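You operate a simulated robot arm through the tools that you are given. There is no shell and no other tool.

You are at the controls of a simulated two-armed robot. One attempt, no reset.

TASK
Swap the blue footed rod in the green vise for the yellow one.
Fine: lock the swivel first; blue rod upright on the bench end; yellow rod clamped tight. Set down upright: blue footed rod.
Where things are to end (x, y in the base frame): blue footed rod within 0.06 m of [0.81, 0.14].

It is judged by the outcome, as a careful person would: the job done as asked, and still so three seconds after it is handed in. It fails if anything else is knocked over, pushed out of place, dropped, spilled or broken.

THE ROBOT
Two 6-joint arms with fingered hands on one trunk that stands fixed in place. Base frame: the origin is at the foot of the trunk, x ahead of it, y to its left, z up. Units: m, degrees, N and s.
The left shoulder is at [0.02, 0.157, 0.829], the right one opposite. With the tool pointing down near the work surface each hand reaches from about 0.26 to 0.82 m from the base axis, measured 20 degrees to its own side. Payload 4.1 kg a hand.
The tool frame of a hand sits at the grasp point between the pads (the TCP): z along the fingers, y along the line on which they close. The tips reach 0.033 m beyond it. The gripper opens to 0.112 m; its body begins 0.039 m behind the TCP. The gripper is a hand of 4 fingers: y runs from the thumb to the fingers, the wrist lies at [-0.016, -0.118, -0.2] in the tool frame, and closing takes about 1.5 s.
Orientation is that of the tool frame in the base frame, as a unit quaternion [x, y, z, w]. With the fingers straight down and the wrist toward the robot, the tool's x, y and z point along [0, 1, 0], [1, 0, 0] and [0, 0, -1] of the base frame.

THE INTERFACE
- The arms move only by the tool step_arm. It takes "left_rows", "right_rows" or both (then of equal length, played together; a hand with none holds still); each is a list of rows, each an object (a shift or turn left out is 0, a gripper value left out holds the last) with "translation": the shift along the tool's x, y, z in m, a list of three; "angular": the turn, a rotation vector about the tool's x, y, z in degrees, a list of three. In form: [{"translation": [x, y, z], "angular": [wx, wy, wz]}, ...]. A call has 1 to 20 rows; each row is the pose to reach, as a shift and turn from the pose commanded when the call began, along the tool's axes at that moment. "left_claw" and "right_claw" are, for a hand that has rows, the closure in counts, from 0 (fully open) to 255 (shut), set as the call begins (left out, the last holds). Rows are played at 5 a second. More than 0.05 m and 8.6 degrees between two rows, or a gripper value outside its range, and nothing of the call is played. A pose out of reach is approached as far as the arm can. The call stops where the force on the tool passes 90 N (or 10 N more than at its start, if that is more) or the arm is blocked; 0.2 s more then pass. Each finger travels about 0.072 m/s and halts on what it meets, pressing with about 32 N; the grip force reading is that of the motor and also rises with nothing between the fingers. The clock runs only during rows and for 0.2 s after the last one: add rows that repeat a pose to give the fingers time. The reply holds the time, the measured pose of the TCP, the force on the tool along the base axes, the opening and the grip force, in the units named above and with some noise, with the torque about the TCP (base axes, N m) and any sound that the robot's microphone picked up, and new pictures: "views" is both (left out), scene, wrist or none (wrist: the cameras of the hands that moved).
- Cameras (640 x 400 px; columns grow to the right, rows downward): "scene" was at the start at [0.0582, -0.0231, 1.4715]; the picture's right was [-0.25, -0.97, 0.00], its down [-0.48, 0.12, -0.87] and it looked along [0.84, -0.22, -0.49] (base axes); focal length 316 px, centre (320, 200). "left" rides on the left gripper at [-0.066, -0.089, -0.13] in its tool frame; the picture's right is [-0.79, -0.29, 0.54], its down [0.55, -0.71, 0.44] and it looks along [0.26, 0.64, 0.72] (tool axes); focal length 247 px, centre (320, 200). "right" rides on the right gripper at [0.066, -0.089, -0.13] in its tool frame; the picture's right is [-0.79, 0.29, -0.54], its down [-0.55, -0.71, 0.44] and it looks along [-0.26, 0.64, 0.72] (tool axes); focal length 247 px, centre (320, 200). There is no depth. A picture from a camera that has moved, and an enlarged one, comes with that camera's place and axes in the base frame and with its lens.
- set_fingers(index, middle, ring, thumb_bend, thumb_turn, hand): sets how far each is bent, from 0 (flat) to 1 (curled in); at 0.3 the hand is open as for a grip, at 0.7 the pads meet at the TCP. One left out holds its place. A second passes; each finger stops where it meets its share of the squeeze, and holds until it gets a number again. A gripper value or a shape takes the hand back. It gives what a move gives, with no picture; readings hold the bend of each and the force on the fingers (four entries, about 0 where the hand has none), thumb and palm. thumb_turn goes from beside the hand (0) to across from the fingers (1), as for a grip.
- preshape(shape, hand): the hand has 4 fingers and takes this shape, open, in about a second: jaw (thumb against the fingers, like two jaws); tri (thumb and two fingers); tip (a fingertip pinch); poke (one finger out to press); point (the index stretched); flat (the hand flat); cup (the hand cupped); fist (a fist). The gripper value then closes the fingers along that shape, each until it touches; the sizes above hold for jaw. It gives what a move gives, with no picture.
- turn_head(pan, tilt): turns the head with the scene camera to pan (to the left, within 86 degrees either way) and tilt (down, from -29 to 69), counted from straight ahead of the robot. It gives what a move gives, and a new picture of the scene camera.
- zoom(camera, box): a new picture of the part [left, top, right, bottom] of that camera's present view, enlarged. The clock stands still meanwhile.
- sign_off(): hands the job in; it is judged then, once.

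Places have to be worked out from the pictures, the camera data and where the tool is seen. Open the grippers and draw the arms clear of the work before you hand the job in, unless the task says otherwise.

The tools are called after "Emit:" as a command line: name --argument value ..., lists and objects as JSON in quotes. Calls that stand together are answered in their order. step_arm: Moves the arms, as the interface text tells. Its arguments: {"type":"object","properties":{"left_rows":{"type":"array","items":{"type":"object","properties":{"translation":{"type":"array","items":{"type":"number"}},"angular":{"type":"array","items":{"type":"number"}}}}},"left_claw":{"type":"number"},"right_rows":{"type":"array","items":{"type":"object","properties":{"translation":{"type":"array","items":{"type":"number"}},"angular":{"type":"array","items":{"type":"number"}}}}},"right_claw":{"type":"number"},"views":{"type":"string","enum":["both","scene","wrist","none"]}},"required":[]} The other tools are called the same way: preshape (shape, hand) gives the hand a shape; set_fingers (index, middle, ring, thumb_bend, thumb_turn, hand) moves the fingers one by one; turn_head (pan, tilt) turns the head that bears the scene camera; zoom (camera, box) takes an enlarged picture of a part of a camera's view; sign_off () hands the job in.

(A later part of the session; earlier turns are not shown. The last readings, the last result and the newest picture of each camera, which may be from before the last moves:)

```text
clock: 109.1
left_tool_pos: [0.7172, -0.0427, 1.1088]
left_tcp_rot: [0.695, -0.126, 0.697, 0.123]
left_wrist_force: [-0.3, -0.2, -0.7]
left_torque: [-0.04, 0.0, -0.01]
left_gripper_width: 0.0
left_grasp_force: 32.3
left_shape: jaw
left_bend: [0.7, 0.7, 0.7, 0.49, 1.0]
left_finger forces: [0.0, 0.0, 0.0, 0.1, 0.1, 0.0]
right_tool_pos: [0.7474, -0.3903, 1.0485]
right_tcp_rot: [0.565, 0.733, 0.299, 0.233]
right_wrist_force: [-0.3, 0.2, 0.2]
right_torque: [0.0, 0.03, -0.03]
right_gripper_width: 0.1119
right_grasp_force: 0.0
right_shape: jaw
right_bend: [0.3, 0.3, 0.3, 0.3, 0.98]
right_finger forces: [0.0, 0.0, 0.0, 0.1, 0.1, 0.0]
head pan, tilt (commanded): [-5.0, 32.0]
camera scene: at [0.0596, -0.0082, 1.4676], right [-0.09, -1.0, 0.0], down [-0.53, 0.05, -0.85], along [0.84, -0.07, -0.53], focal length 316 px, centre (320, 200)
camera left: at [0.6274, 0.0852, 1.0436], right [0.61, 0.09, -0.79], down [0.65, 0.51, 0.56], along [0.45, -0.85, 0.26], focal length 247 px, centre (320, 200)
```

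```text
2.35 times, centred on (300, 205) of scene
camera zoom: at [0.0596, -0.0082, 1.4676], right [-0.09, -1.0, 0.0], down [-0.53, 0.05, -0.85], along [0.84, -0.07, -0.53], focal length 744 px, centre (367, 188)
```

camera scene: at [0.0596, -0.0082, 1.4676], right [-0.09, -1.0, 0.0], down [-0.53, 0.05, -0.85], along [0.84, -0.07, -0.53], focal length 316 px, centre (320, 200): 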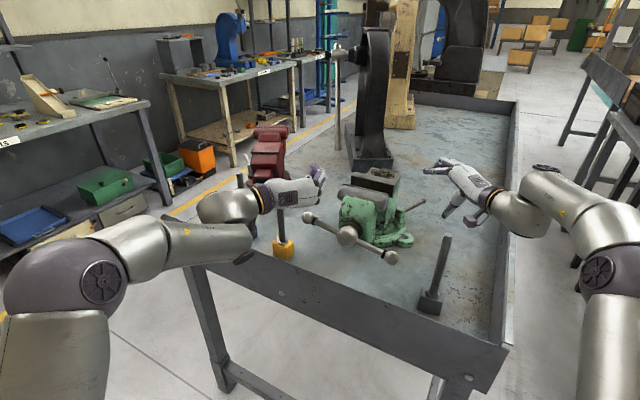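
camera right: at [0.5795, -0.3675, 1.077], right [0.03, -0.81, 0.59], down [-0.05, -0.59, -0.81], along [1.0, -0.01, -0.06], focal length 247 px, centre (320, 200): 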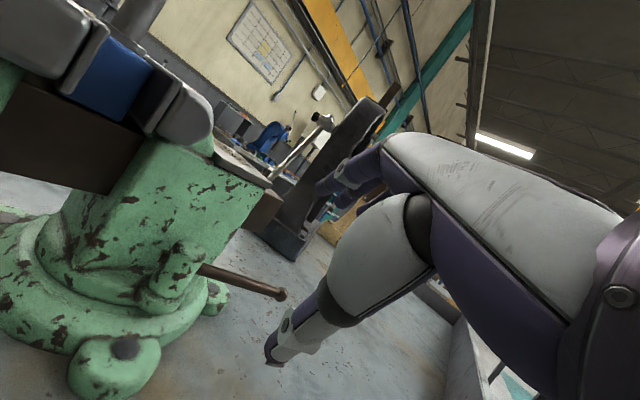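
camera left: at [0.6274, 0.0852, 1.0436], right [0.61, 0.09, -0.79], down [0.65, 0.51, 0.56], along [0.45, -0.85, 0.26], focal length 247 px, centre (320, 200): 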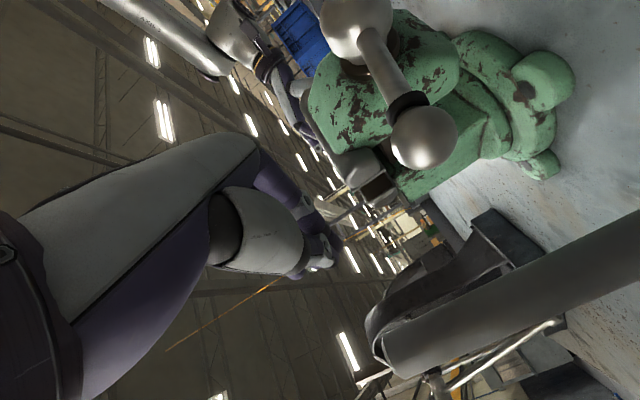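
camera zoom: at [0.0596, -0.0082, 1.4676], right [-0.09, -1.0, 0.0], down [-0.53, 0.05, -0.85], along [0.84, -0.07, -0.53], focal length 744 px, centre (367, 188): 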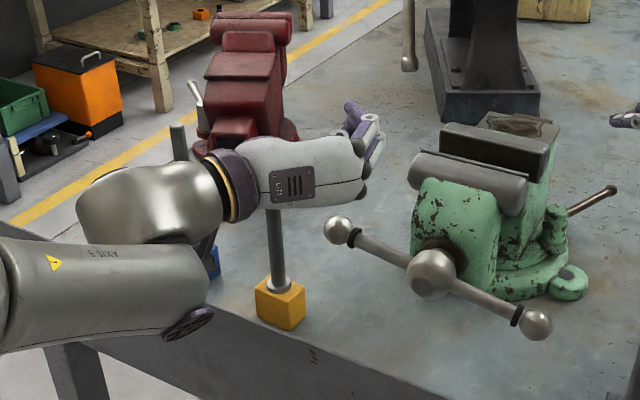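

The yellow rod's top is beside the thumb, so I shift 20 mm to the right, then press down slowly on ball B.

Emit:
step_arm --left_rows '[{"translation": [0, 0.02, 0]}, {"translation": [-0.02, 0.022, 0]}, {"translation": [-0.035, 0.022, 0]}, {"translation": [-0.05, 0.022, 0]}, {"translation": [-0.065, 0.022, 0]}, {"translation": [-0.065, 0.022, 0]}]' --left_claw 255 --views "both"

Emit:
zoom --camera "scene" --box '[200, 120, 400, 290]'

```text
clock: 110.5
left_tool_pos: [0.7107, -0.0626, 1.0443]
left_tcp_rot: [0.694, -0.125, 0.699, 0.123]
left_wrist_force: [0.2, 1.6, 2.7]
left_torque: [0.16, 0.02, -0.03]
left_gripper_width: 0.0
left_grasp_force: 32.0
left_shape: jaw
left_bend: [0.7, 0.7, 0.7, 0.49, 1.0]
left_finger forces: [0.0, 0.0, 0.0, 0.0, 3.0, 0.0]
right_tool_pos: [0.747, -0.3892, 1.0485]
right_tcp_rot: [0.565, 0.733, 0.299, 0.233]
right_wrist_force: [1.2, 0.4, 0.5]
right_torque: [-0.03, 0.0, 0.0]
right_gripper_width: 0.1122
right_grasp_force: 0.2
right_shape: jaw
right_bend: [0.3, 0.3, 0.3, 0.3, 0.98]
right_finger forces: [0.0, 0.0, 0.0, 0.1, 0.0, 0.0]
head pan, tilt (commanded): [-5.0, 32.0]
camera scene: at [0.0595, -0.0081, 1.4676], right [-0.09, -1.0, 0.0], down [-0.53, 0.05, -0.85], along [0.84, -0.07, -0.53], focal length 316 px, centre (320, 200)
camera left: at [0.6208, 0.0661, 0.9775], right [0.61, 0.09, -0.79], down [0.65, 0.52, 0.56], along [0.45, -0.85, 0.26], focal length 247 px, centre (320, 200)
```

scene: 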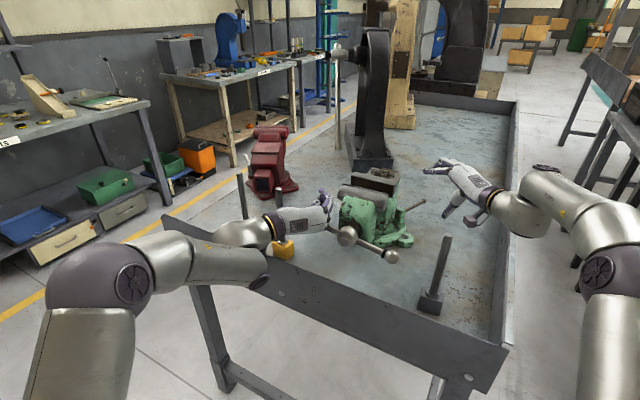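
left: 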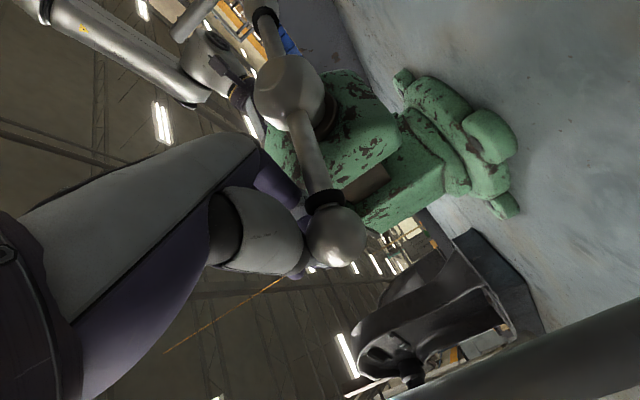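

```text
2.35 times, centred on (300, 205) of scene
camera zoom: at [0.0595, -0.0081, 1.4676], right [-0.09, -1.0, 0.0], down [-0.53, 0.05, -0.85], along [0.84, -0.07, -0.53], focal length 744 px, centre (367, 188)
```

zoom: 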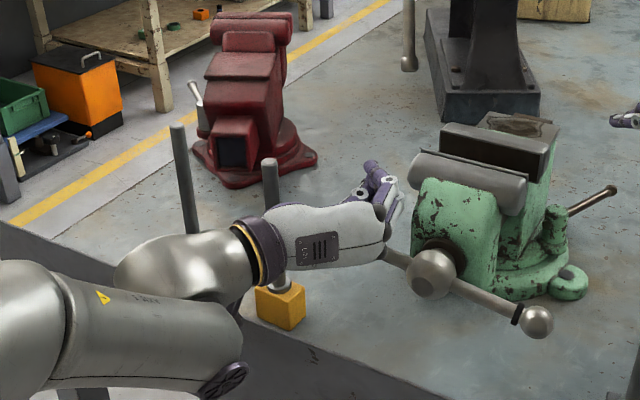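

The thumb side is resting on ball B at 3 N and both rods are undisturbed. I press down another 45 mm.

Emit:
step_arm --left_rows '[{"translation": [-0.012, 0, 0]}, {"translation": [-0.024, 0, 0]}, {"translation": [-0.036, 0, 0]}, {"translation": [-0.046, 0, 0]}, {"translation": [-0.046, 0, 0]}]' --left_claw 255 --views "both"

Emit:
zoom --camera "scene" --box '[200, 120, 400, 290]'

```text
clock: 111.7
left_tool_pos: [0.7129, -0.0628, 0.9973]
left_tcp_rot: [0.695, -0.126, 0.698, 0.122]
left_wrist_force: [-1.0, 1.8, 3.1]
left_torque: [0.0, 0.14, -0.05]
left_gripper_width: 0.0002
left_grasp_force: 32.4
left_shape: jaw
left_bend: [0.7, 0.7, 0.7, 0.49, 1.0]
left_finger forces: [3.3, 0.0, 0.0, 0.0, 0.0, 0.0]
right_tool_pos: [0.747, -0.39, 1.0487]
right_tcp_rot: [0.566, 0.732, 0.299, 0.233]
right_wrist_force: [-0.9, 0.2, -0.3]
right_torque: [0.02, 0.02, -0.01]
right_gripper_width: 0.1121
right_grasp_force: 0.1
right_shape: jaw
right_bend: [0.3, 0.3, 0.3, 0.3, 0.98]
right_finger forces: [0.0, 0.0, 0.1, 0.0, 0.0, 0.1]
head pan, tilt (commanded): [-5.0, 32.0]
camera scene: at [0.0595, -0.0081, 1.4676], right [-0.09, -1.0, 0.0], down [-0.53, 0.05, -0.85], along [0.84, -0.07, -0.53], focal length 316 px, centre (320, 200)
camera left: at [0.6218, 0.066, 0.9312], right [0.61, 0.09, -0.79], down [0.65, 0.51, 0.56], along [0.45, -0.85, 0.26], focal length 247 px, centre (320, 200)
```

scene: 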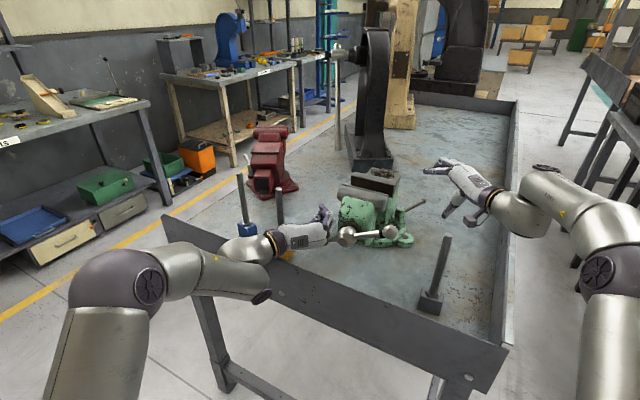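
left: 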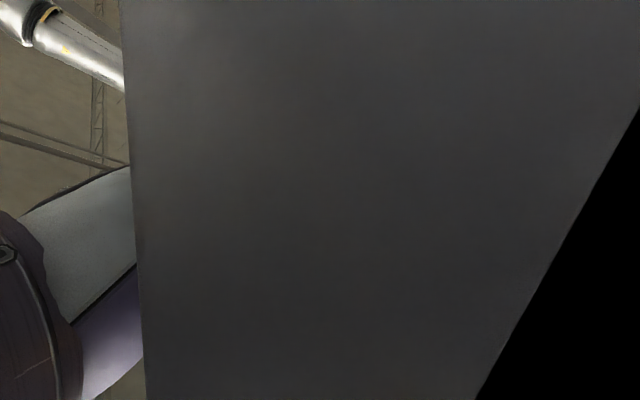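

```text
2.35 times, centred on (300, 205) of scene
camera zoom: at [0.0595, -0.0081, 1.4676], right [-0.09, -1.0, 0.0], down [-0.53, 0.05, -0.85], along [0.84, -0.07, -0.53], focal length 744 px, centre (367, 188)
```

zoom: 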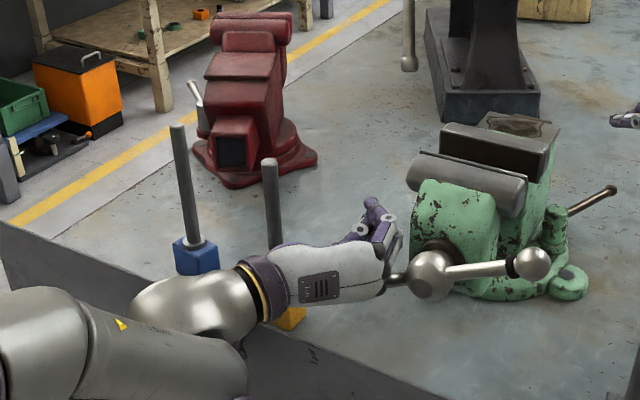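

Ball B is now pushed below the boss and both rods are undisturbed. The hand's camera is right at the lip, so I raise the hand straight up.

Emit:
step_arm --left_rows '[{"translation": [0.03, 0, 0]}, {"translation": [0.07, 0, 0]}, {"translation": [0.11, 0, 0]}, {"translation": [0.15, 0, 0]}, {"translation": [0.15, 0, 0]}]' --left_claw 255 --views "both"

Emit:
zoom --camera "scene" --box '[200, 120, 400, 290]'

```text
clock: 112.9
left_tool_pos: [0.7097, -0.0649, 1.1467]
left_tcp_rot: [0.694, -0.125, 0.698, 0.123]
left_wrist_force: [-0.3, -0.1, 0.2]
left_torque: [-0.02, 0.0, -0.02]
left_gripper_width: 0.0
left_grasp_force: 31.4
left_shape: jaw
left_bend: [0.7, 0.7, 0.7, 0.49, 1.0]
left_finger forces: [0.0, 0.0, 0.0, 0.1, 0.1, 0.1]
right_tool_pos: [0.7462, -0.3914, 1.0484]
right_tcp_rot: [0.565, 0.732, 0.299, 0.234]
right_wrist_force: [0.6, 0.0, -0.4]
right_torque: [0.03, 0.03, 0.0]
right_gripper_width: 0.112
right_grasp_force: 0.0
right_shape: jaw
right_bend: [0.3, 0.3, 0.3, 0.3, 0.98]
right_finger forces: [0.0, 0.1, 0.0, 0.0, 0.0, 0.0]
head pan, tilt (commanded): [-5.0, 32.0]
camera scene: at [0.0597, -0.0082, 1.4676], right [-0.09, -1.0, 0.0], down [-0.53, 0.05, -0.85], along [0.84, -0.07, -0.53], focal length 316 px, centre (320, 200)
camera left: at [0.6203, 0.0634, 1.0808], right [0.61, 0.09, -0.79], down [0.65, 0.51, 0.56], along [0.45, -0.85, 0.26], focal length 247 px, centre (320, 200)
```

scene: 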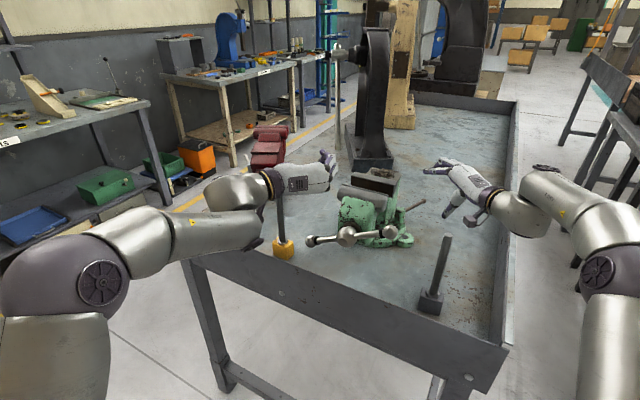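
left: 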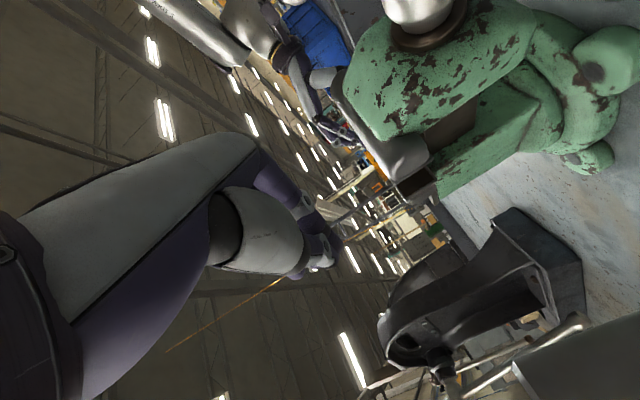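

```text
2.35 times, centred on (300, 205) of scene
camera zoom: at [0.0597, -0.0082, 1.4676], right [-0.09, -1.0, 0.0], down [-0.53, 0.05, -0.85], along [0.84, -0.07, -0.53], focal length 744 px, centre (367, 188)
```

zoom: 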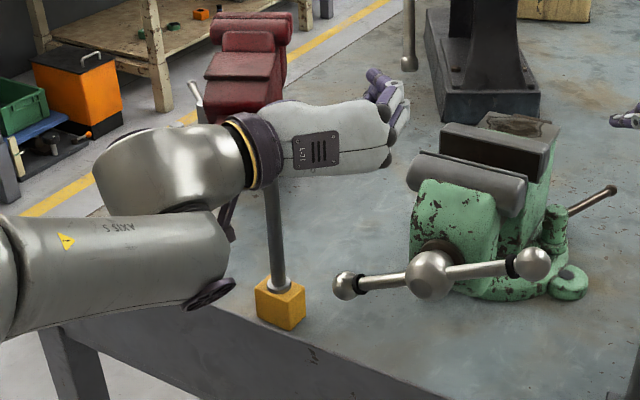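

Ball B is down at about z 0.954. I move the left hand back and to the left at height, then down to a pre-grasp behind the yellow rod, opening it.

Emit:
step_arm --left_rows '[{"translation": [0, -0.022, -0.031]}, {"translation": [0, -0.044, -0.062]}, {"translation": [0, -0.066, -0.094]}, {"translation": [0, -0.088, -0.125]}, {"translation": [0, -0.1087, -0.1559]}, {"translation": [-0.035, -0.1087, -0.1559]}, {"translation": [-0.07, -0.1087, -0.1559]}, {"translation": [-0.105, -0.1087, -0.1559]}, {"translation": [-0.105, -0.1087, -0.1559]}]' --left_claw 0 --views "both"

Emit:
zoom --camera "scene" --box '[180, 140, 360, 290]'

```text
clock: 114.9
left_tool_pos: [0.602, 0.0933, 1.0421]
left_tcp_rot: [0.694, -0.125, 0.699, 0.123]
left_wrist_force: [0.2, 0.4, -0.2]
left_torque: [0.01, -0.02, -0.01]
left_gripper_width: 0.1116
left_grasp_force: 0.0
left_shape: jaw
left_bend: [0.3, 0.3, 0.3, 0.3, 0.98]
left_finger forces: [0.0, 0.0, 0.0, 0.0, 0.0, 0.0]
right_tool_pos: [0.7463, -0.3901, 1.0484]
right_tcp_rot: [0.565, 0.733, 0.3, 0.233]
right_wrist_force: [0.2, 0.2, 0.3]
right_torque: [0.02, -0.03, -0.02]
right_gripper_width: 0.1119
right_grasp_force: 0.0
right_shape: jaw
right_bend: [0.3, 0.3, 0.3, 0.3, 0.98]
right_finger forces: [0.0, 0.0, 0.1, 0.0, 0.0, 0.1]
head pan, tilt (commanded): [-5.0, 32.0]
camera scene: at [0.0596, -0.0082, 1.4676], right [-0.09, -1.0, 0.0], down [-0.53, 0.05, -0.85], along [0.84, -0.07, -0.53], focal length 316 px, centre (320, 200)
camera left: at [0.5116, 0.2225, 0.9755], right [0.61, 0.09, -0.79], down [0.65, 0.51, 0.56], along [0.45, -0.85, 0.26], focal length 247 px, centre (320, 200)
```

scene: 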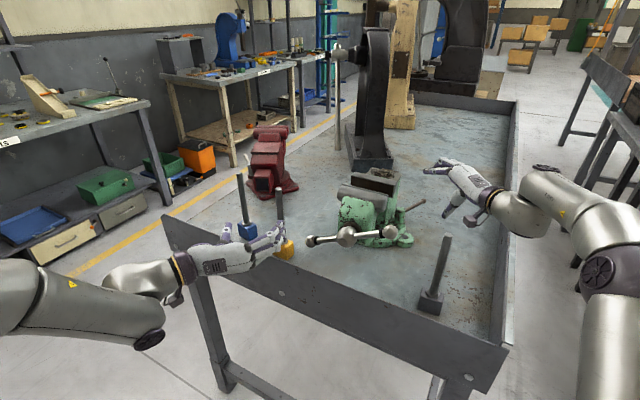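
left: 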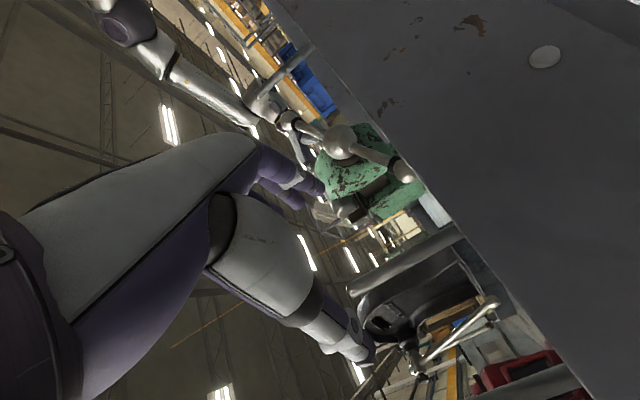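

```text
2.67 times, centred on (270, 215) of scene
camera zoom: at [0.0596, -0.0082, 1.4676], right [-0.09, -1.0, 0.0], down [-0.53, 0.05, -0.85], along [0.84, -0.07, -0.53], focal length 844 px, centre (453, 160)
```

zoom: 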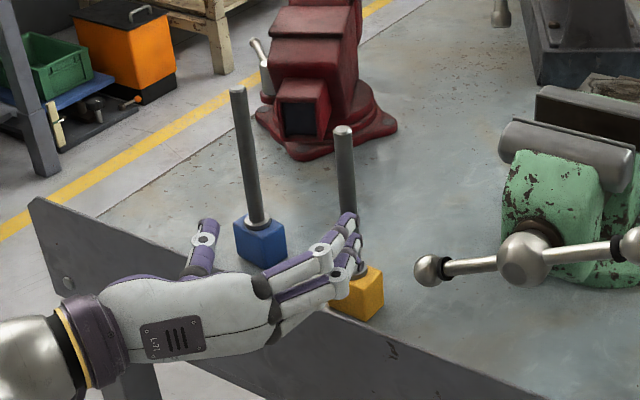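

The yellow rod is about 0.149 m ahead and 9 mm to the right. I centre on it and advance in steps.

Emit:
step_arm --left_rows '[{"translation": [0, 0.005, 0.03]}, {"translation": [0, 0.0095, 0.06]}, {"translation": [0, 0.0095, 0.09]}, {"translation": [0, 0.0095, 0.115]}, {"translation": [0, 0.0095, 0.133]}, {"translation": [0, 0.0095, 0.133]}]' --left_claw 0 --views "both"

Emit:
zoom --camera "scene" --box '[200, 150, 340, 280]'

Emit:
zoom --camera "left" --box '[200, 100, 640, 400]'

```text
clock: 116.3
left_tool_pos: [0.7249, 0.0381, 1.0404]
left_tcp_rot: [0.694, -0.125, 0.698, 0.122]
left_wrist_force: [-0.2, 0.0, 0.5]
left_torque: [-0.02, 0.02, -0.02]
left_gripper_width: 0.1118
left_grasp_force: 0.2
left_shape: jaw
left_bend: [0.3, 0.3, 0.3, 0.3, 0.98]
left_finger forces: [0.0, 0.0, 0.0, 0.0, 0.1, 0.1]
right_tool_pos: [0.7474, -0.3909, 1.0487]
right_tcp_rot: [0.565, 0.733, 0.299, 0.233]
right_wrist_force: [-0.2, -0.3, -0.6]
right_torque: [0.02, 0.0, -0.01]
right_gripper_width: 0.112
right_grasp_force: 0.1
right_shape: jaw
right_bend: [0.3, 0.3, 0.3, 0.3, 0.98]
right_finger forces: [0.0, 0.1, 0.1, 0.1, 0.0, 0.0]
head pan, tilt (commanded): [-5.0, 32.0]
camera scene: at [0.0596, -0.0082, 1.4676], right [-0.09, -1.0, 0.0], down [-0.53, 0.05, -0.85], along [0.84, -0.07, -0.53], focal length 316 px, centre (320, 200)
camera left: at [0.6344, 0.1665, 0.976], right [0.61, 0.09, -0.79], down [0.65, 0.51, 0.56], along [0.45, -0.85, 0.26], focal length 247 px, centre (320, 200)
```

scene: 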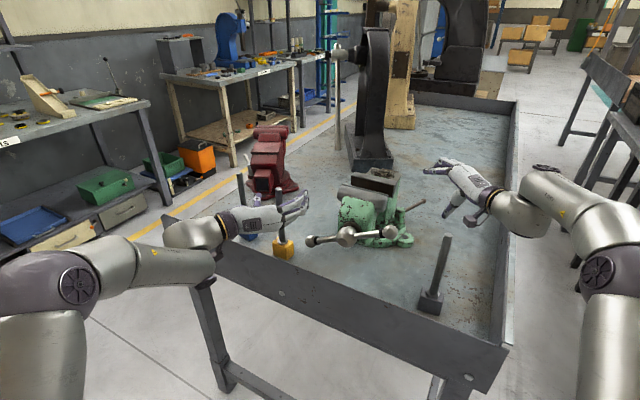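
left: 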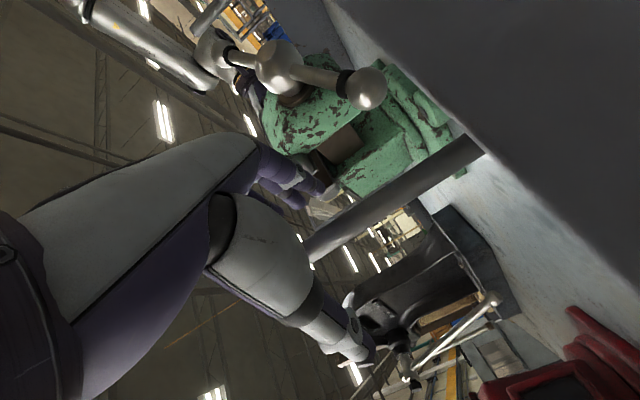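

```text
3.08 times, centred on (270, 215) of scene
camera zoom: at [0.0596, -0.0082, 1.4676], right [-0.09, -1.0, 0.0], down [-0.53, 0.05, -0.85], along [0.84, -0.07, -0.53], focal length 973 px, centre (474, 154)
```

zoom: 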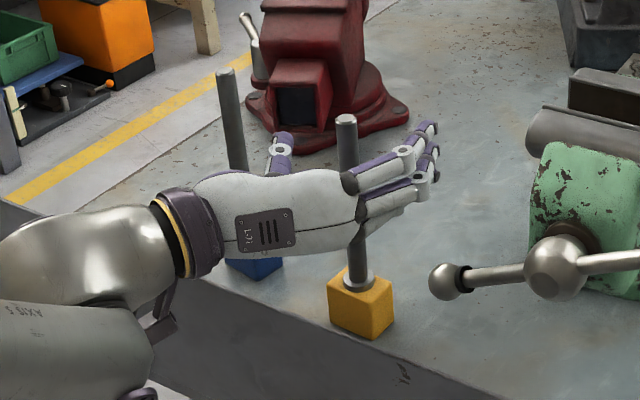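

```text
1.33 times, centred on (420, 250) of left
camera zoom: at [0.6344, 0.1665, 0.976], right [0.61, 0.09, -0.79], down [0.65, 0.51, 0.56], along [0.45, -0.85, 0.26], focal length 329 px, centre (187, 133)
```

zoom: 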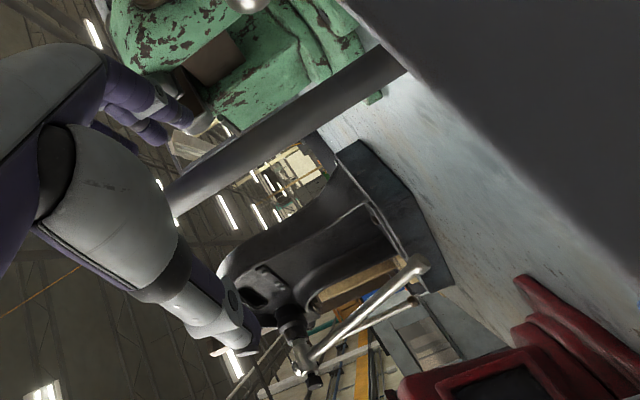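

The geometry matches the earlier good grip. I back off another 7 mm so the pads bear more squarely than last time, then close.

Emit:
step_arm --left_rows '[{"translation": [0, -0.001, -0.007]}, {"translation": [0, -0.001, -0.007]}]' --left_claw 0 --views "none"

Emit:
step_arm --left_rows '[{"translation": [0, 0, 0]}, {"translation": [0, 0, 0]}, {"translation": [0, 0, 0]}, {"translation": [0, 0, 0]}, {"translation": [0, 0, 0]}, {"translation": [0, 0, 0]}, {"translation": [0, 0, 0]}, {"translation": [0, 0, 0]}]' --left_claw 255 --views "both"

Emit:
zoom --camera "scene" --box '[200, 150, 340, 280]'

```text
clock: 116.9
left_tool_pos: [0.7176, 0.0415, 1.0416]
left_tcp_rot: [0.694, -0.125, 0.698, 0.123]
left_wrist_force: [-0.6, -0.3, 0.4]
left_torque: [0.04, 0.01, -0.01]
left_gripper_width: 0.1115
left_grasp_force: 0.0
left_shape: jaw
left_bend: [0.3, 0.3, 0.3, 0.3, 0.98]
left_finger forces: [0.0, 0.0, 0.1, 0.0, 0.1, 0.0]
right_tool_pos: [0.7466, -0.3906, 1.049]
right_tcp_rot: [0.565, 0.733, 0.299, 0.233]
right_wrist_force: [0.1, -0.2, -0.1]
right_torque: [-0.04, 0.01, 0.0]
right_gripper_width: 0.1119
right_grasp_force: 0.0
right_shape: jaw
right_bend: [0.3, 0.3, 0.3, 0.3, 0.98]
right_finger forces: [0.0, 0.0, 0.1, 0.1, 0.0, 0.1]
head pan, tilt (commanded): [-5.0, 32.0]
```

```text
clock: 118.7
left_tool_pos: [0.7191, 0.042, 1.0418]
left_tcp_rot: [0.694, -0.125, 0.698, 0.123]
left_wrist_force: [-0.4, -1.0, 1.3]
left_torque: [0.07, -0.05, -0.04]
left_gripper_width: 0.0101
left_grasp_force: 31.8
left_shape: jaw
left_bend: [0.73, 0.67, 0.65, 0.74, 1.0]
left_finger forces: [16.1, 5.6, 3.1, 0.1, 26.2, 0.0]
right_tool_pos: [0.7475, -0.3904, 1.0495]
right_tcp_rot: [0.565, 0.733, 0.299, 0.233]
right_wrist_force: [-1.0, 0.0, 0.0]
right_torque: [0.0, 0.01, 0.02]
right_gripper_width: 0.1117
right_grasp_force: 0.1
right_shape: jaw
right_bend: [0.3, 0.3, 0.3, 0.3, 0.98]
right_finger forces: [0.0, 0.0, 0.0, 0.0, 0.1, 0.0]
head pan, tilt (commanded): [-5.0, 32.0]
camera scene: at [0.0596, -0.0083, 1.4676], right [-0.09, -1.0, 0.0], down [-0.53, 0.05, -0.85], along [0.84, -0.07, -0.53], focal length 316 px, centre (320, 200)
camera left: at [0.6279, 0.1705, 0.9761], right [0.61, 0.09, -0.79], down [0.65, 0.51, 0.56], along [0.45, -0.85, 0.26], focal length 247 px, centre (320, 200)
```

scene: 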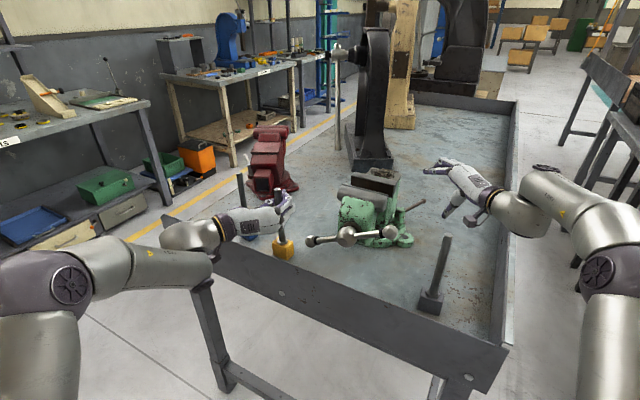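
left: 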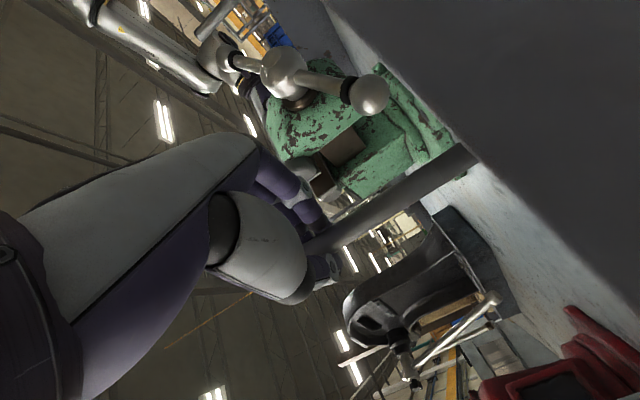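

```text
3.08 times, centred on (270, 215) of scene
camera zoom: at [0.0596, -0.0083, 1.4676], right [-0.09, -1.0, 0.0], down [-0.53, 0.05, -0.85], along [0.84, -0.07, -0.53], focal length 973 px, centre (474, 154)
```

zoom: 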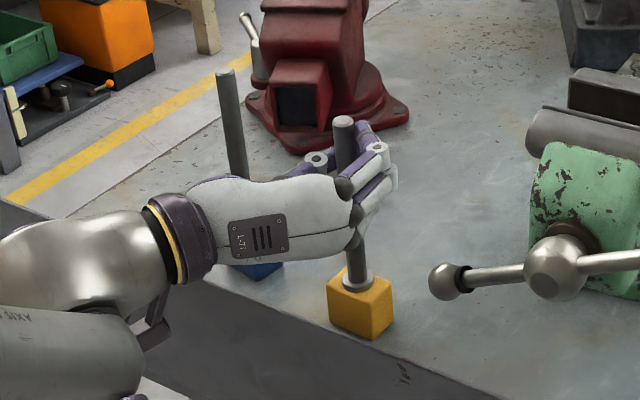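

The grip is firm, about 26 N against the fingers. I lift the yellow rod 30 mm and check it.

Emit:
step_arm --left_rows '[{"translation": [0.008, 0, 0]}, {"translation": [0.016, 0, 0]}, {"translation": [0.03, 0, 0]}, {"translation": [0.03, 0, 0]}]' --left_claw 255 --views "none"

Emit:
zoom --camera "scene" --box '[200, 130, 340, 280]'

```text
clock: 119.7
left_tool_pos: [0.718, 0.0422, 1.071]
left_tcp_rot: [0.695, -0.126, 0.697, 0.122]
left_wrist_force: [-0.2, 0.2, -8.1]
left_torque: [0.1, 0.12, -0.01]
left_gripper_width: 0.0105
left_grasp_force: 32.2
left_shape: jaw
left_bend: [0.73, 0.73, 0.71, 0.76, 1.0]
left_finger forces: [15.2, 4.7, 2.7, 0.0, 24.2, 0.0]
right_tool_pos: [0.7472, -0.389, 1.0483]
right_tcp_rot: [0.566, 0.732, 0.299, 0.233]
right_wrist_force: [-0.3, 0.3, 0.3]
right_torque: [0.02, 0.01, -0.03]
right_gripper_width: 0.1118
right_grasp_force: 0.1
right_shape: jaw
right_bend: [0.3, 0.3, 0.3, 0.3, 0.98]
right_finger forces: [0.1, 0.0, 0.0, 0.0, 0.0, 0.0]
head pan, tilt (commanded): [-5.0, 32.0]
```

```text
2.67 times, centred on (270, 205) of scene
camera zoom: at [0.0599, -0.0082, 1.4675], right [-0.09, -1.0, 0.0], down [-0.53, 0.05, -0.85], along [0.84, -0.07, -0.53], focal length 844 px, centre (453, 187)
```

zoom: 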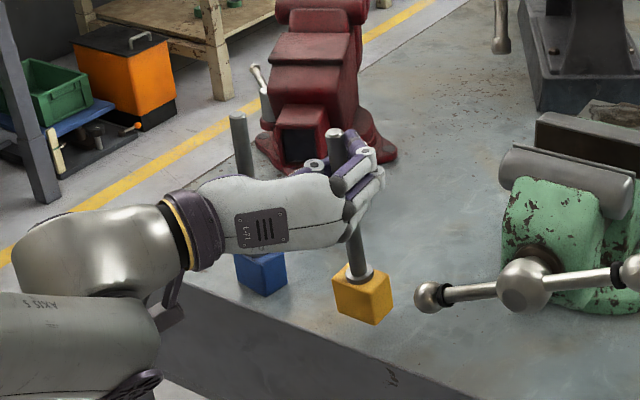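

It is lifted with about 8 N and a slight lean like before. I raise it to clear the jaws, then move across toward the vise.

Emit:
step_arm --left_rows '[{"translation": [0.03, 0, 0]}, {"translation": [0.065, 0, 0]}, {"translation": [0.1, 0, 0]}, {"translation": [0.135, 0, 0]}, {"translation": [0.17, 0, 0]}, {"translation": [0.2, 0, 0]}, {"translation": [0.2, 0.03, 0.005]}, {"translation": [0.2, 0.06, 0.012]}, {"translation": [0.2, 0.09, 0.024]}, {"translation": [0.2, 0.12, 0.036]}, {"translation": [0.2, 0.15, 0.05]}, {"translation": [0.2, 0.18, 0.062]}, {"translation": [0.2, 0.205, 0.074]}, {"translation": [0.2, 0.205, 0.074]}]' --left_claw 255 --views "both"

Emit:
zoom --camera "scene" --box '[270, 80, 430, 260]'

Emit:
zoom --camera "right" --box '[0, 0, 400, 250]'

```text
clock: 122.7
left_tool_pos: [0.7163, -0.1761, 1.2712]
left_tcp_rot: [0.695, -0.125, 0.697, 0.123]
left_wrist_force: [-0.4, 0.6, -8.1]
left_torque: [0.19, 0.12, 0.02]
left_gripper_width: 0.0108
left_grasp_force: 31.8
left_shape: jaw
left_bend: [0.73, 0.73, 0.7, 0.77, 1.0]
left_finger forces: [15.2, 4.6, 3.6, 0.0, 24.0, 0.1]
right_tool_pos: [0.748, -0.3902, 1.0478]
right_tcp_rot: [0.566, 0.732, 0.299, 0.233]
right_wrist_force: [1.4, -0.9, -0.7]
right_torque: [0.02, -0.01, 0.03]
right_gripper_width: 0.1119
right_grasp_force: 0.0
right_shape: jaw
right_bend: [0.3, 0.3, 0.3, 0.3, 0.98]
right_finger forces: [0.0, 0.0, 0.0, 0.0, 0.0, 0.0]
head pan, tilt (commanded): [-5.0, 32.0]
camera scene: at [0.0598, -0.0082, 1.4675], right [-0.09, -1.0, 0.0], down [-0.53, 0.05, -0.85], along [0.84, -0.07, -0.53], focal length 316 px, centre (320, 200)
camera left: at [0.6255, -0.048, 1.2051], right [0.61, 0.09, -0.79], down [0.65, 0.51, 0.56], along [0.45, -0.85, 0.26], focal length 247 px, centre (320, 200)
```

scene: 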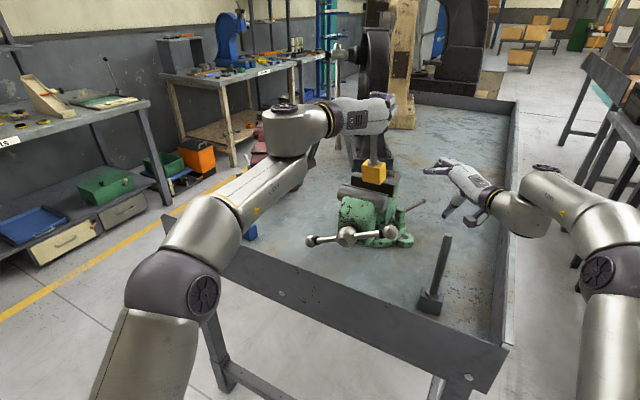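
left: 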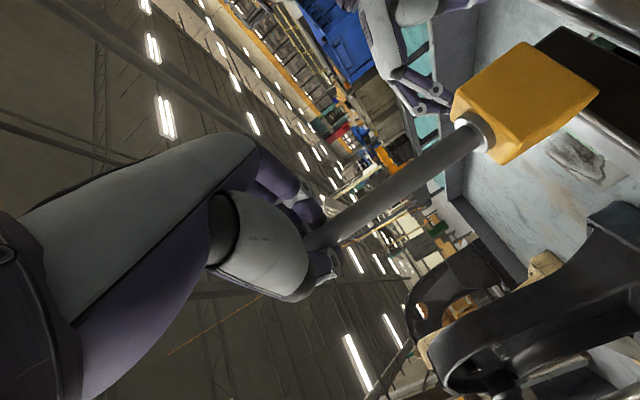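

```text
2.22 times, centred on (350, 170) of scene
camera zoom: at [0.0598, -0.0082, 1.4675], right [-0.09, -1.0, 0.0], down [-0.53, 0.05, -0.85], along [0.84, -0.07, -0.53], focal length 703 px, centre (253, 267)
```

zoom: 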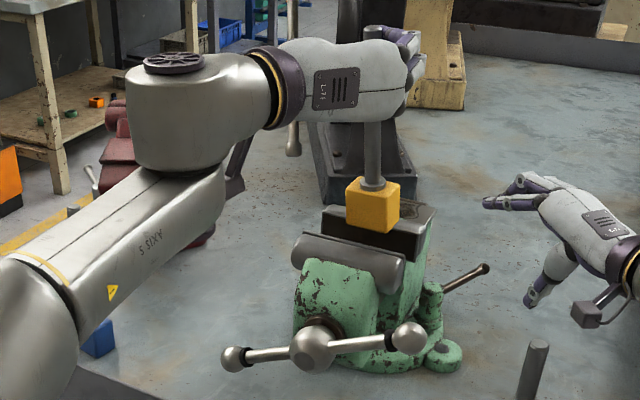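

```text
1.60 times, centred on (200, 125) of right
camera zoom: at [0.5802, -0.3661, 1.0769], right [0.03, -0.81, 0.59], down [-0.05, -0.59, -0.81], along [1.0, -0.01, -0.06], focal length 395 px, centre (512, 320)
```

zoom: 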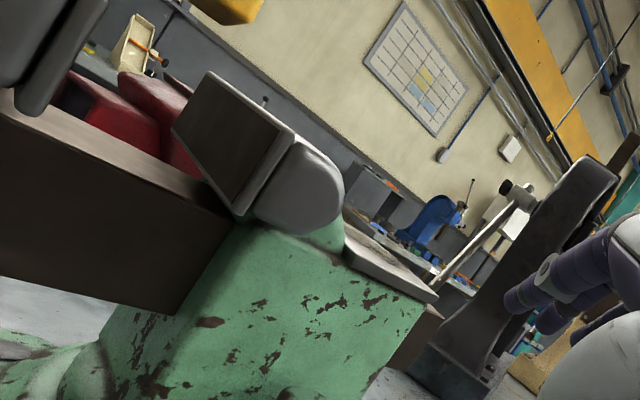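

The yellow rod is above the vise, leaning about 5° left and 4° back. I zoom in to locate the jaw gap precisely before correcting and inserting.

Emit:
zoom --camera "scene" --box '[325, 140, 415, 230]'

Emit:
zoom --camera "left" --box '[400, 0, 640, 200]'

```text
4.44 times, centred on (370, 185) of scene
camera zoom: at [0.0598, -0.0082, 1.4675], right [-0.09, -1.0, 0.0], down [-0.53, 0.05, -0.85], along [0.84, -0.07, -0.53], focal length 1406 px, centre (98, 267)
```

zoom: 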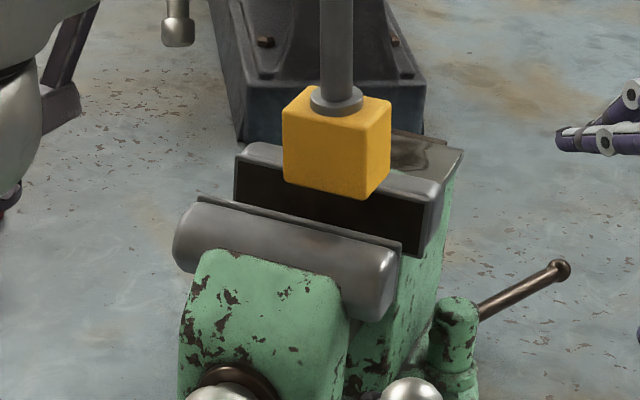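

```text
2.00 times, centred on (520, 100) of left
camera zoom: at [0.6255, -0.048, 1.2051], right [0.61, 0.09, -0.79], down [0.65, 0.51, 0.56], along [0.45, -0.85, 0.26], focal length 494 px, centre (-80, 400)
```

zoom: 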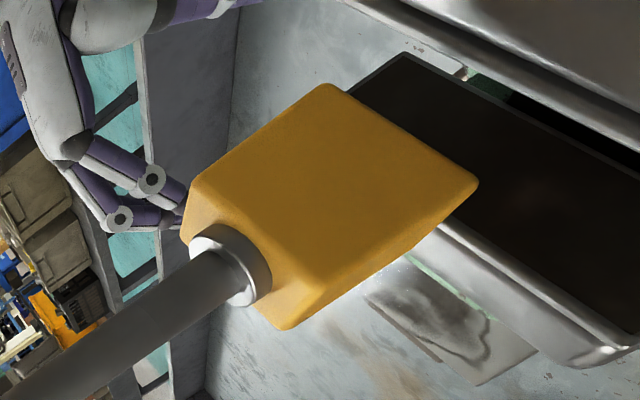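

The jaw gap is about 57 mm wide, centred near [0.742, -0.192]. I straighten the rod with a small wrist correction and shift so the block is over the gap.

Emit:
step_arm --left_rows '[{"translation": [0, 0.001, 0.005], "angular": [0, -1.9, 2.35]}, {"translation": [0, 0.002, 0.01], "angular": [0, -3.8, 4.7]}, {"translation": [0, 0.0031, 0.0149], "angular": [0, -3.8, 4.7]}, {"translation": [0, 0.0031, 0.0149], "angular": [0, -3.8, 4.7]}]' --left_claw 255 --views "both"

Emit:
zoom --camera "scene" --box '[305, 100, 435, 230]'

Emit:
zoom --camera "left" --box '[200, 0, 640, 300]'

```text
clock: 123.7
left_tool_pos: [0.7159, -0.1712, 1.257]
left_tcp_rot: [0.712, -0.157, 0.678, 0.089]
left_wrist_force: [0.1, 0.1, -7.6]
left_torque: [0.05, 0.11, -0.01]
left_gripper_width: 0.0105
left_grasp_force: 31.5
left_shape: jaw
left_bend: [0.73, 0.73, 0.7, 0.77, 1.0]
left_finger forces: [16.8, 3.4, 2.0, 0.1, 22.2, 0.0]
left hand out of reach, approached as far as the arm can: row 2, 3, 4
right_tool_pos: [0.7467, -0.3895, 1.048]
right_tcp_rot: [0.565, 0.732, 0.3, 0.234]
right_wrist_force: [0.3, 1.4, 0.0]
right_torque: [-0.05, -0.01, -0.02]
right_gripper_width: 0.1119
right_grasp_force: 0.0
right_shape: jaw
right_bend: [0.3, 0.3, 0.3, 0.3, 0.98]
right_finger forces: [0.0, 0.1, 0.1, 0.0, 0.1, 0.1]
head pan, tilt (commanded): [-5.0, 32.0]
camera scene: at [0.0599, -0.0083, 1.4675], right [-0.09, -1.0, 0.0], down [-0.53, 0.05, -0.85], along [0.84, -0.07, -0.53], focal length 316 px, centre (320, 200)
camera left: at [0.6246, -0.0376, 1.2072], right [0.58, 0.17, -0.8], down [0.67, 0.46, 0.58], along [0.46, -0.87, 0.15], focal length 247 px, centre (320, 200)
```

scene: 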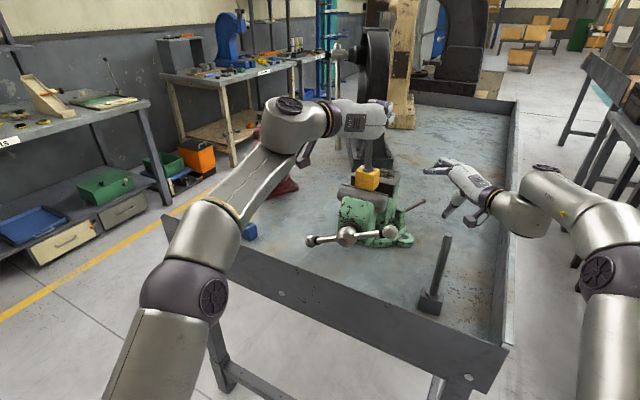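
left: 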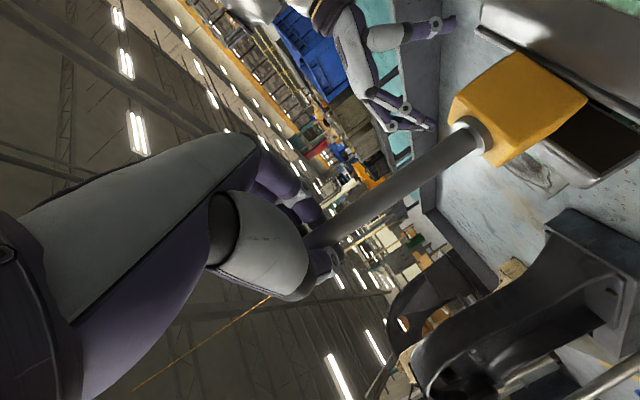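

```text
3.08 times, centred on (370, 165) of scene
camera zoom: at [0.0599, -0.0083, 1.4675], right [-0.09, -1.0, 0.0], down [-0.53, 0.05, -0.85], along [0.84, -0.07, -0.53], focal length 973 px, centre (166, 308)
```

zoom: 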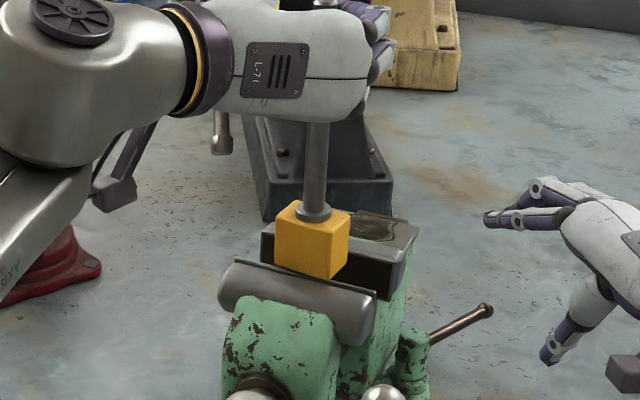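

```text
1.33 times, centred on (420, 150) of left
camera zoom: at [0.6246, -0.0376, 1.2072], right [0.58, 0.17, -0.8], down [0.67, 0.46, 0.58], along [0.46, -0.87, 0.15], focal length 329 px, centre (187, 267)
```

zoom: 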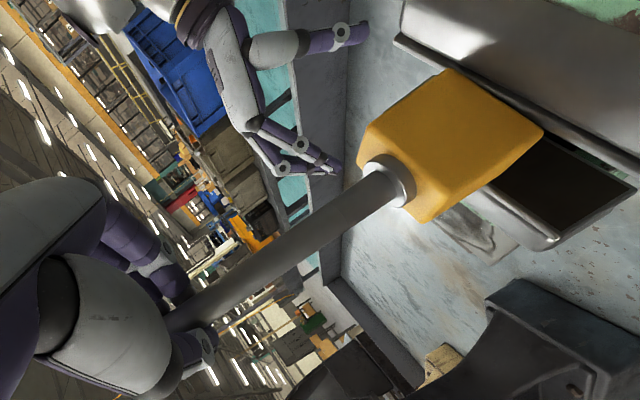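

The arm reached its limit with the forward pitch and the block is about 12 mm short of the gap centre. Undoing 3° of the pitch moves the block forward about 8 mm and eases the reach.

Emit:
step_arm --left_rows '[{"translation": [0.003, 0, 0.001], "angular": [0, 1.5, 0]}, {"translation": [0.0063, 0.0004, 0.0031], "angular": [0, 3, 0]}, {"translation": [0.0063, 0.0004, 0.0051], "angular": [0, 3, 0]}, {"translation": [0.0063, 0.0004, 0.0051], "angular": [0, 3, 0]}]' --left_claw 255 --views "wrist"

Emit:
zoom --camera "scene" --box '[325, 130, 415, 220]'

Emit:
zoom --camera "right" --box '[0, 0, 320, 200]'

```text
clock: 124.7
left_tool_pos: [0.7225, -0.174, 1.2615]
left_tcp_rot: [0.693, -0.156, 0.698, 0.093]
left_wrist_force: [0.4, 0.0, -8.1]
left_torque: [0.09, 0.09, 0.04]
left_gripper_width: 0.0106
left_grasp_force: 31.8
left_shape: jaw
left_bend: [0.73, 0.73, 0.7, 0.77, 1.0]
left_finger forces: [16.3, 3.4, 2.2, 0.0, 22.1, 0.0]
right_tool_pos: [0.7477, -0.3906, 1.0473]
right_tcp_rot: [0.566, 0.732, 0.299, 0.233]
right_wrist_force: [-0.5, 0.3, 0.4]
right_torque: [-0.03, 0.02, -0.02]
right_gripper_width: 0.1119
right_grasp_force: 0.1
right_shape: jaw
right_bend: [0.3, 0.3, 0.3, 0.3, 0.98]
right_finger forces: [0.0, 0.0, 0.1, 0.1, 0.1, 0.0]
head pan, tilt (commanded): [-5.0, 32.0]
camera left: at [0.6329, -0.0407, 1.205], right [0.62, 0.15, -0.77], down [0.64, 0.47, 0.61], along [0.45, -0.87, 0.19], focal length 247 px, centre (320, 200)
```

left: 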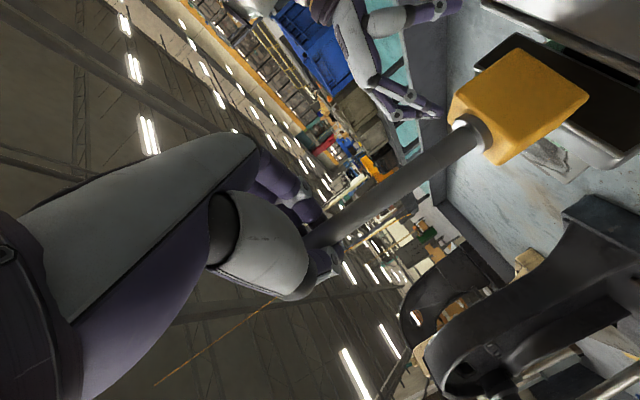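

```text
4.44 times, centred on (370, 175) of scene
camera zoom: at [0.0599, -0.0083, 1.4675], right [-0.09, -1.0, 0.0], down [-0.53, 0.05, -0.85], along [0.84, -0.07, -0.53], focal length 1406 px, centre (98, 311)
```

zoom: 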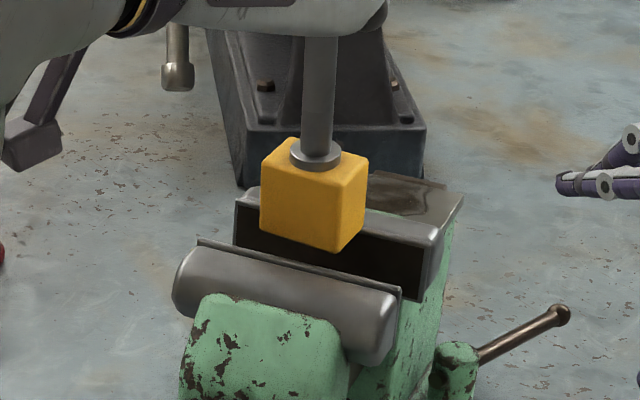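

```text
2.00 times, centred on (160, 100) of right
camera zoom: at [0.5802, -0.3662, 1.0769], right [0.03, -0.81, 0.59], down [-0.05, -0.59, -0.81], along [1.0, -0.01, -0.06], focal length 494 px, centre (640, 400)
```

zoom: 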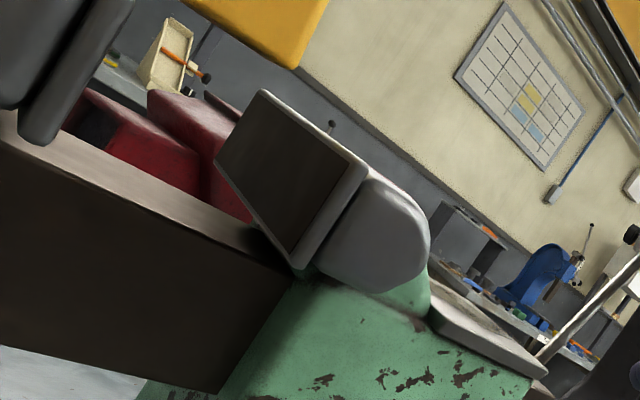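

Using the right camera, the jaw top is at z 1.077 and the block bottom at about 1.087. The block centre is still about 12 mm short of the gap centre and the arm is at full reach. Turning the hand 8° about the vertical shortens the reach, so I do that while shifting toward the gap centre.

Emit:
step_arm --left_rows '[{"translation": [0, 0.001, 0.002], "angular": [4, 0, 0]}, {"translation": [-0.001, 0.003, 0.006], "angular": [8, 0, 0]}, {"translation": [-0.0019, 0.0055, 0.0111], "angular": [8, 0, 0]}, {"translation": [-0.0019, 0.0055, 0.0111], "angular": [8, 0, 0]}]' --left_claw 255 --views "wrist"

Emit:
zoom --camera "scene" --box '[325, 130, 415, 220]'

Emit:
zoom --camera "right" --box '[0, 0, 320, 200]'

```text
clock: 125.7
left_tool_pos: [0.7303, -0.1829, 1.2586]
left_tcp_rot: [0.699, -0.106, 0.706, 0.046]
left_wrist_force: [-1.1, -0.2, -8.0]
left_torque: [0.1, 0.16, -0.04]
left_gripper_width: 0.0106
left_grasp_force: 32.1
left_shape: jaw
left_bend: [0.73, 0.73, 0.7, 0.77, 1.0]
left_finger forces: [16.8, 3.2, 2.1, 0.0, 22.0, 0.1]
right_tool_pos: [0.7477, -0.3903, 1.0476]
right_tcp_rot: [0.566, 0.732, 0.299, 0.233]
right_wrist_force: [0.4, -0.6, 0.0]
right_torque: [-0.03, -0.03, 0.02]
right_gripper_width: 0.1118
right_grasp_force: 0.2
right_shape: jaw
right_bend: [0.3, 0.3, 0.3, 0.3, 0.98]
right_finger forces: [0.1, 0.1, 0.0, 0.0, 0.1, 0.0]
head pan, tilt (commanded): [-5.0, 32.0]
camera left: at [0.6239, -0.064, 1.2011], right [0.6, 0.23, -0.76], down [0.56, 0.55, 0.61], along [0.56, -0.8, 0.2], focal length 247 px, centre (320, 200)
```

left: 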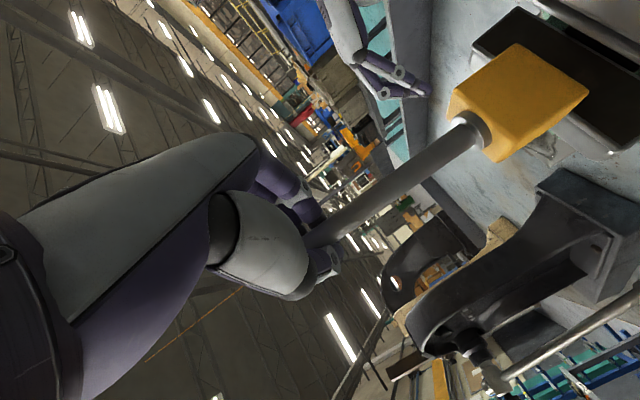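

```text
4.44 times, centred on (370, 175) of scene
camera zoom: at [0.0599, -0.0083, 1.4675], right [-0.09, -1.0, 0.0], down [-0.53, 0.05, -0.85], along [0.84, -0.07, -0.53], focal length 1406 px, centre (98, 311)
```

zoom: 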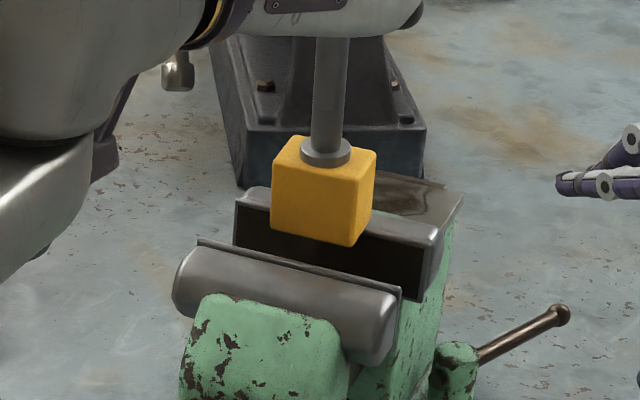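

```text
2.00 times, centred on (160, 100) of right
camera zoom: at [0.5802, -0.3662, 1.0768], right [0.03, -0.81, 0.59], down [-0.05, -0.59, -0.81], along [1.0, -0.01, -0.06], focal length 494 px, centre (640, 400)
```

zoom: 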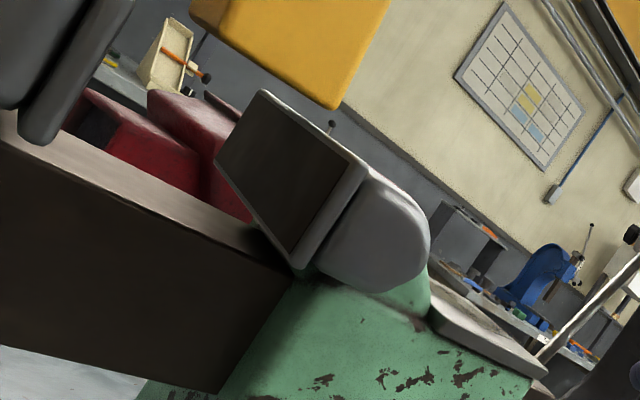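

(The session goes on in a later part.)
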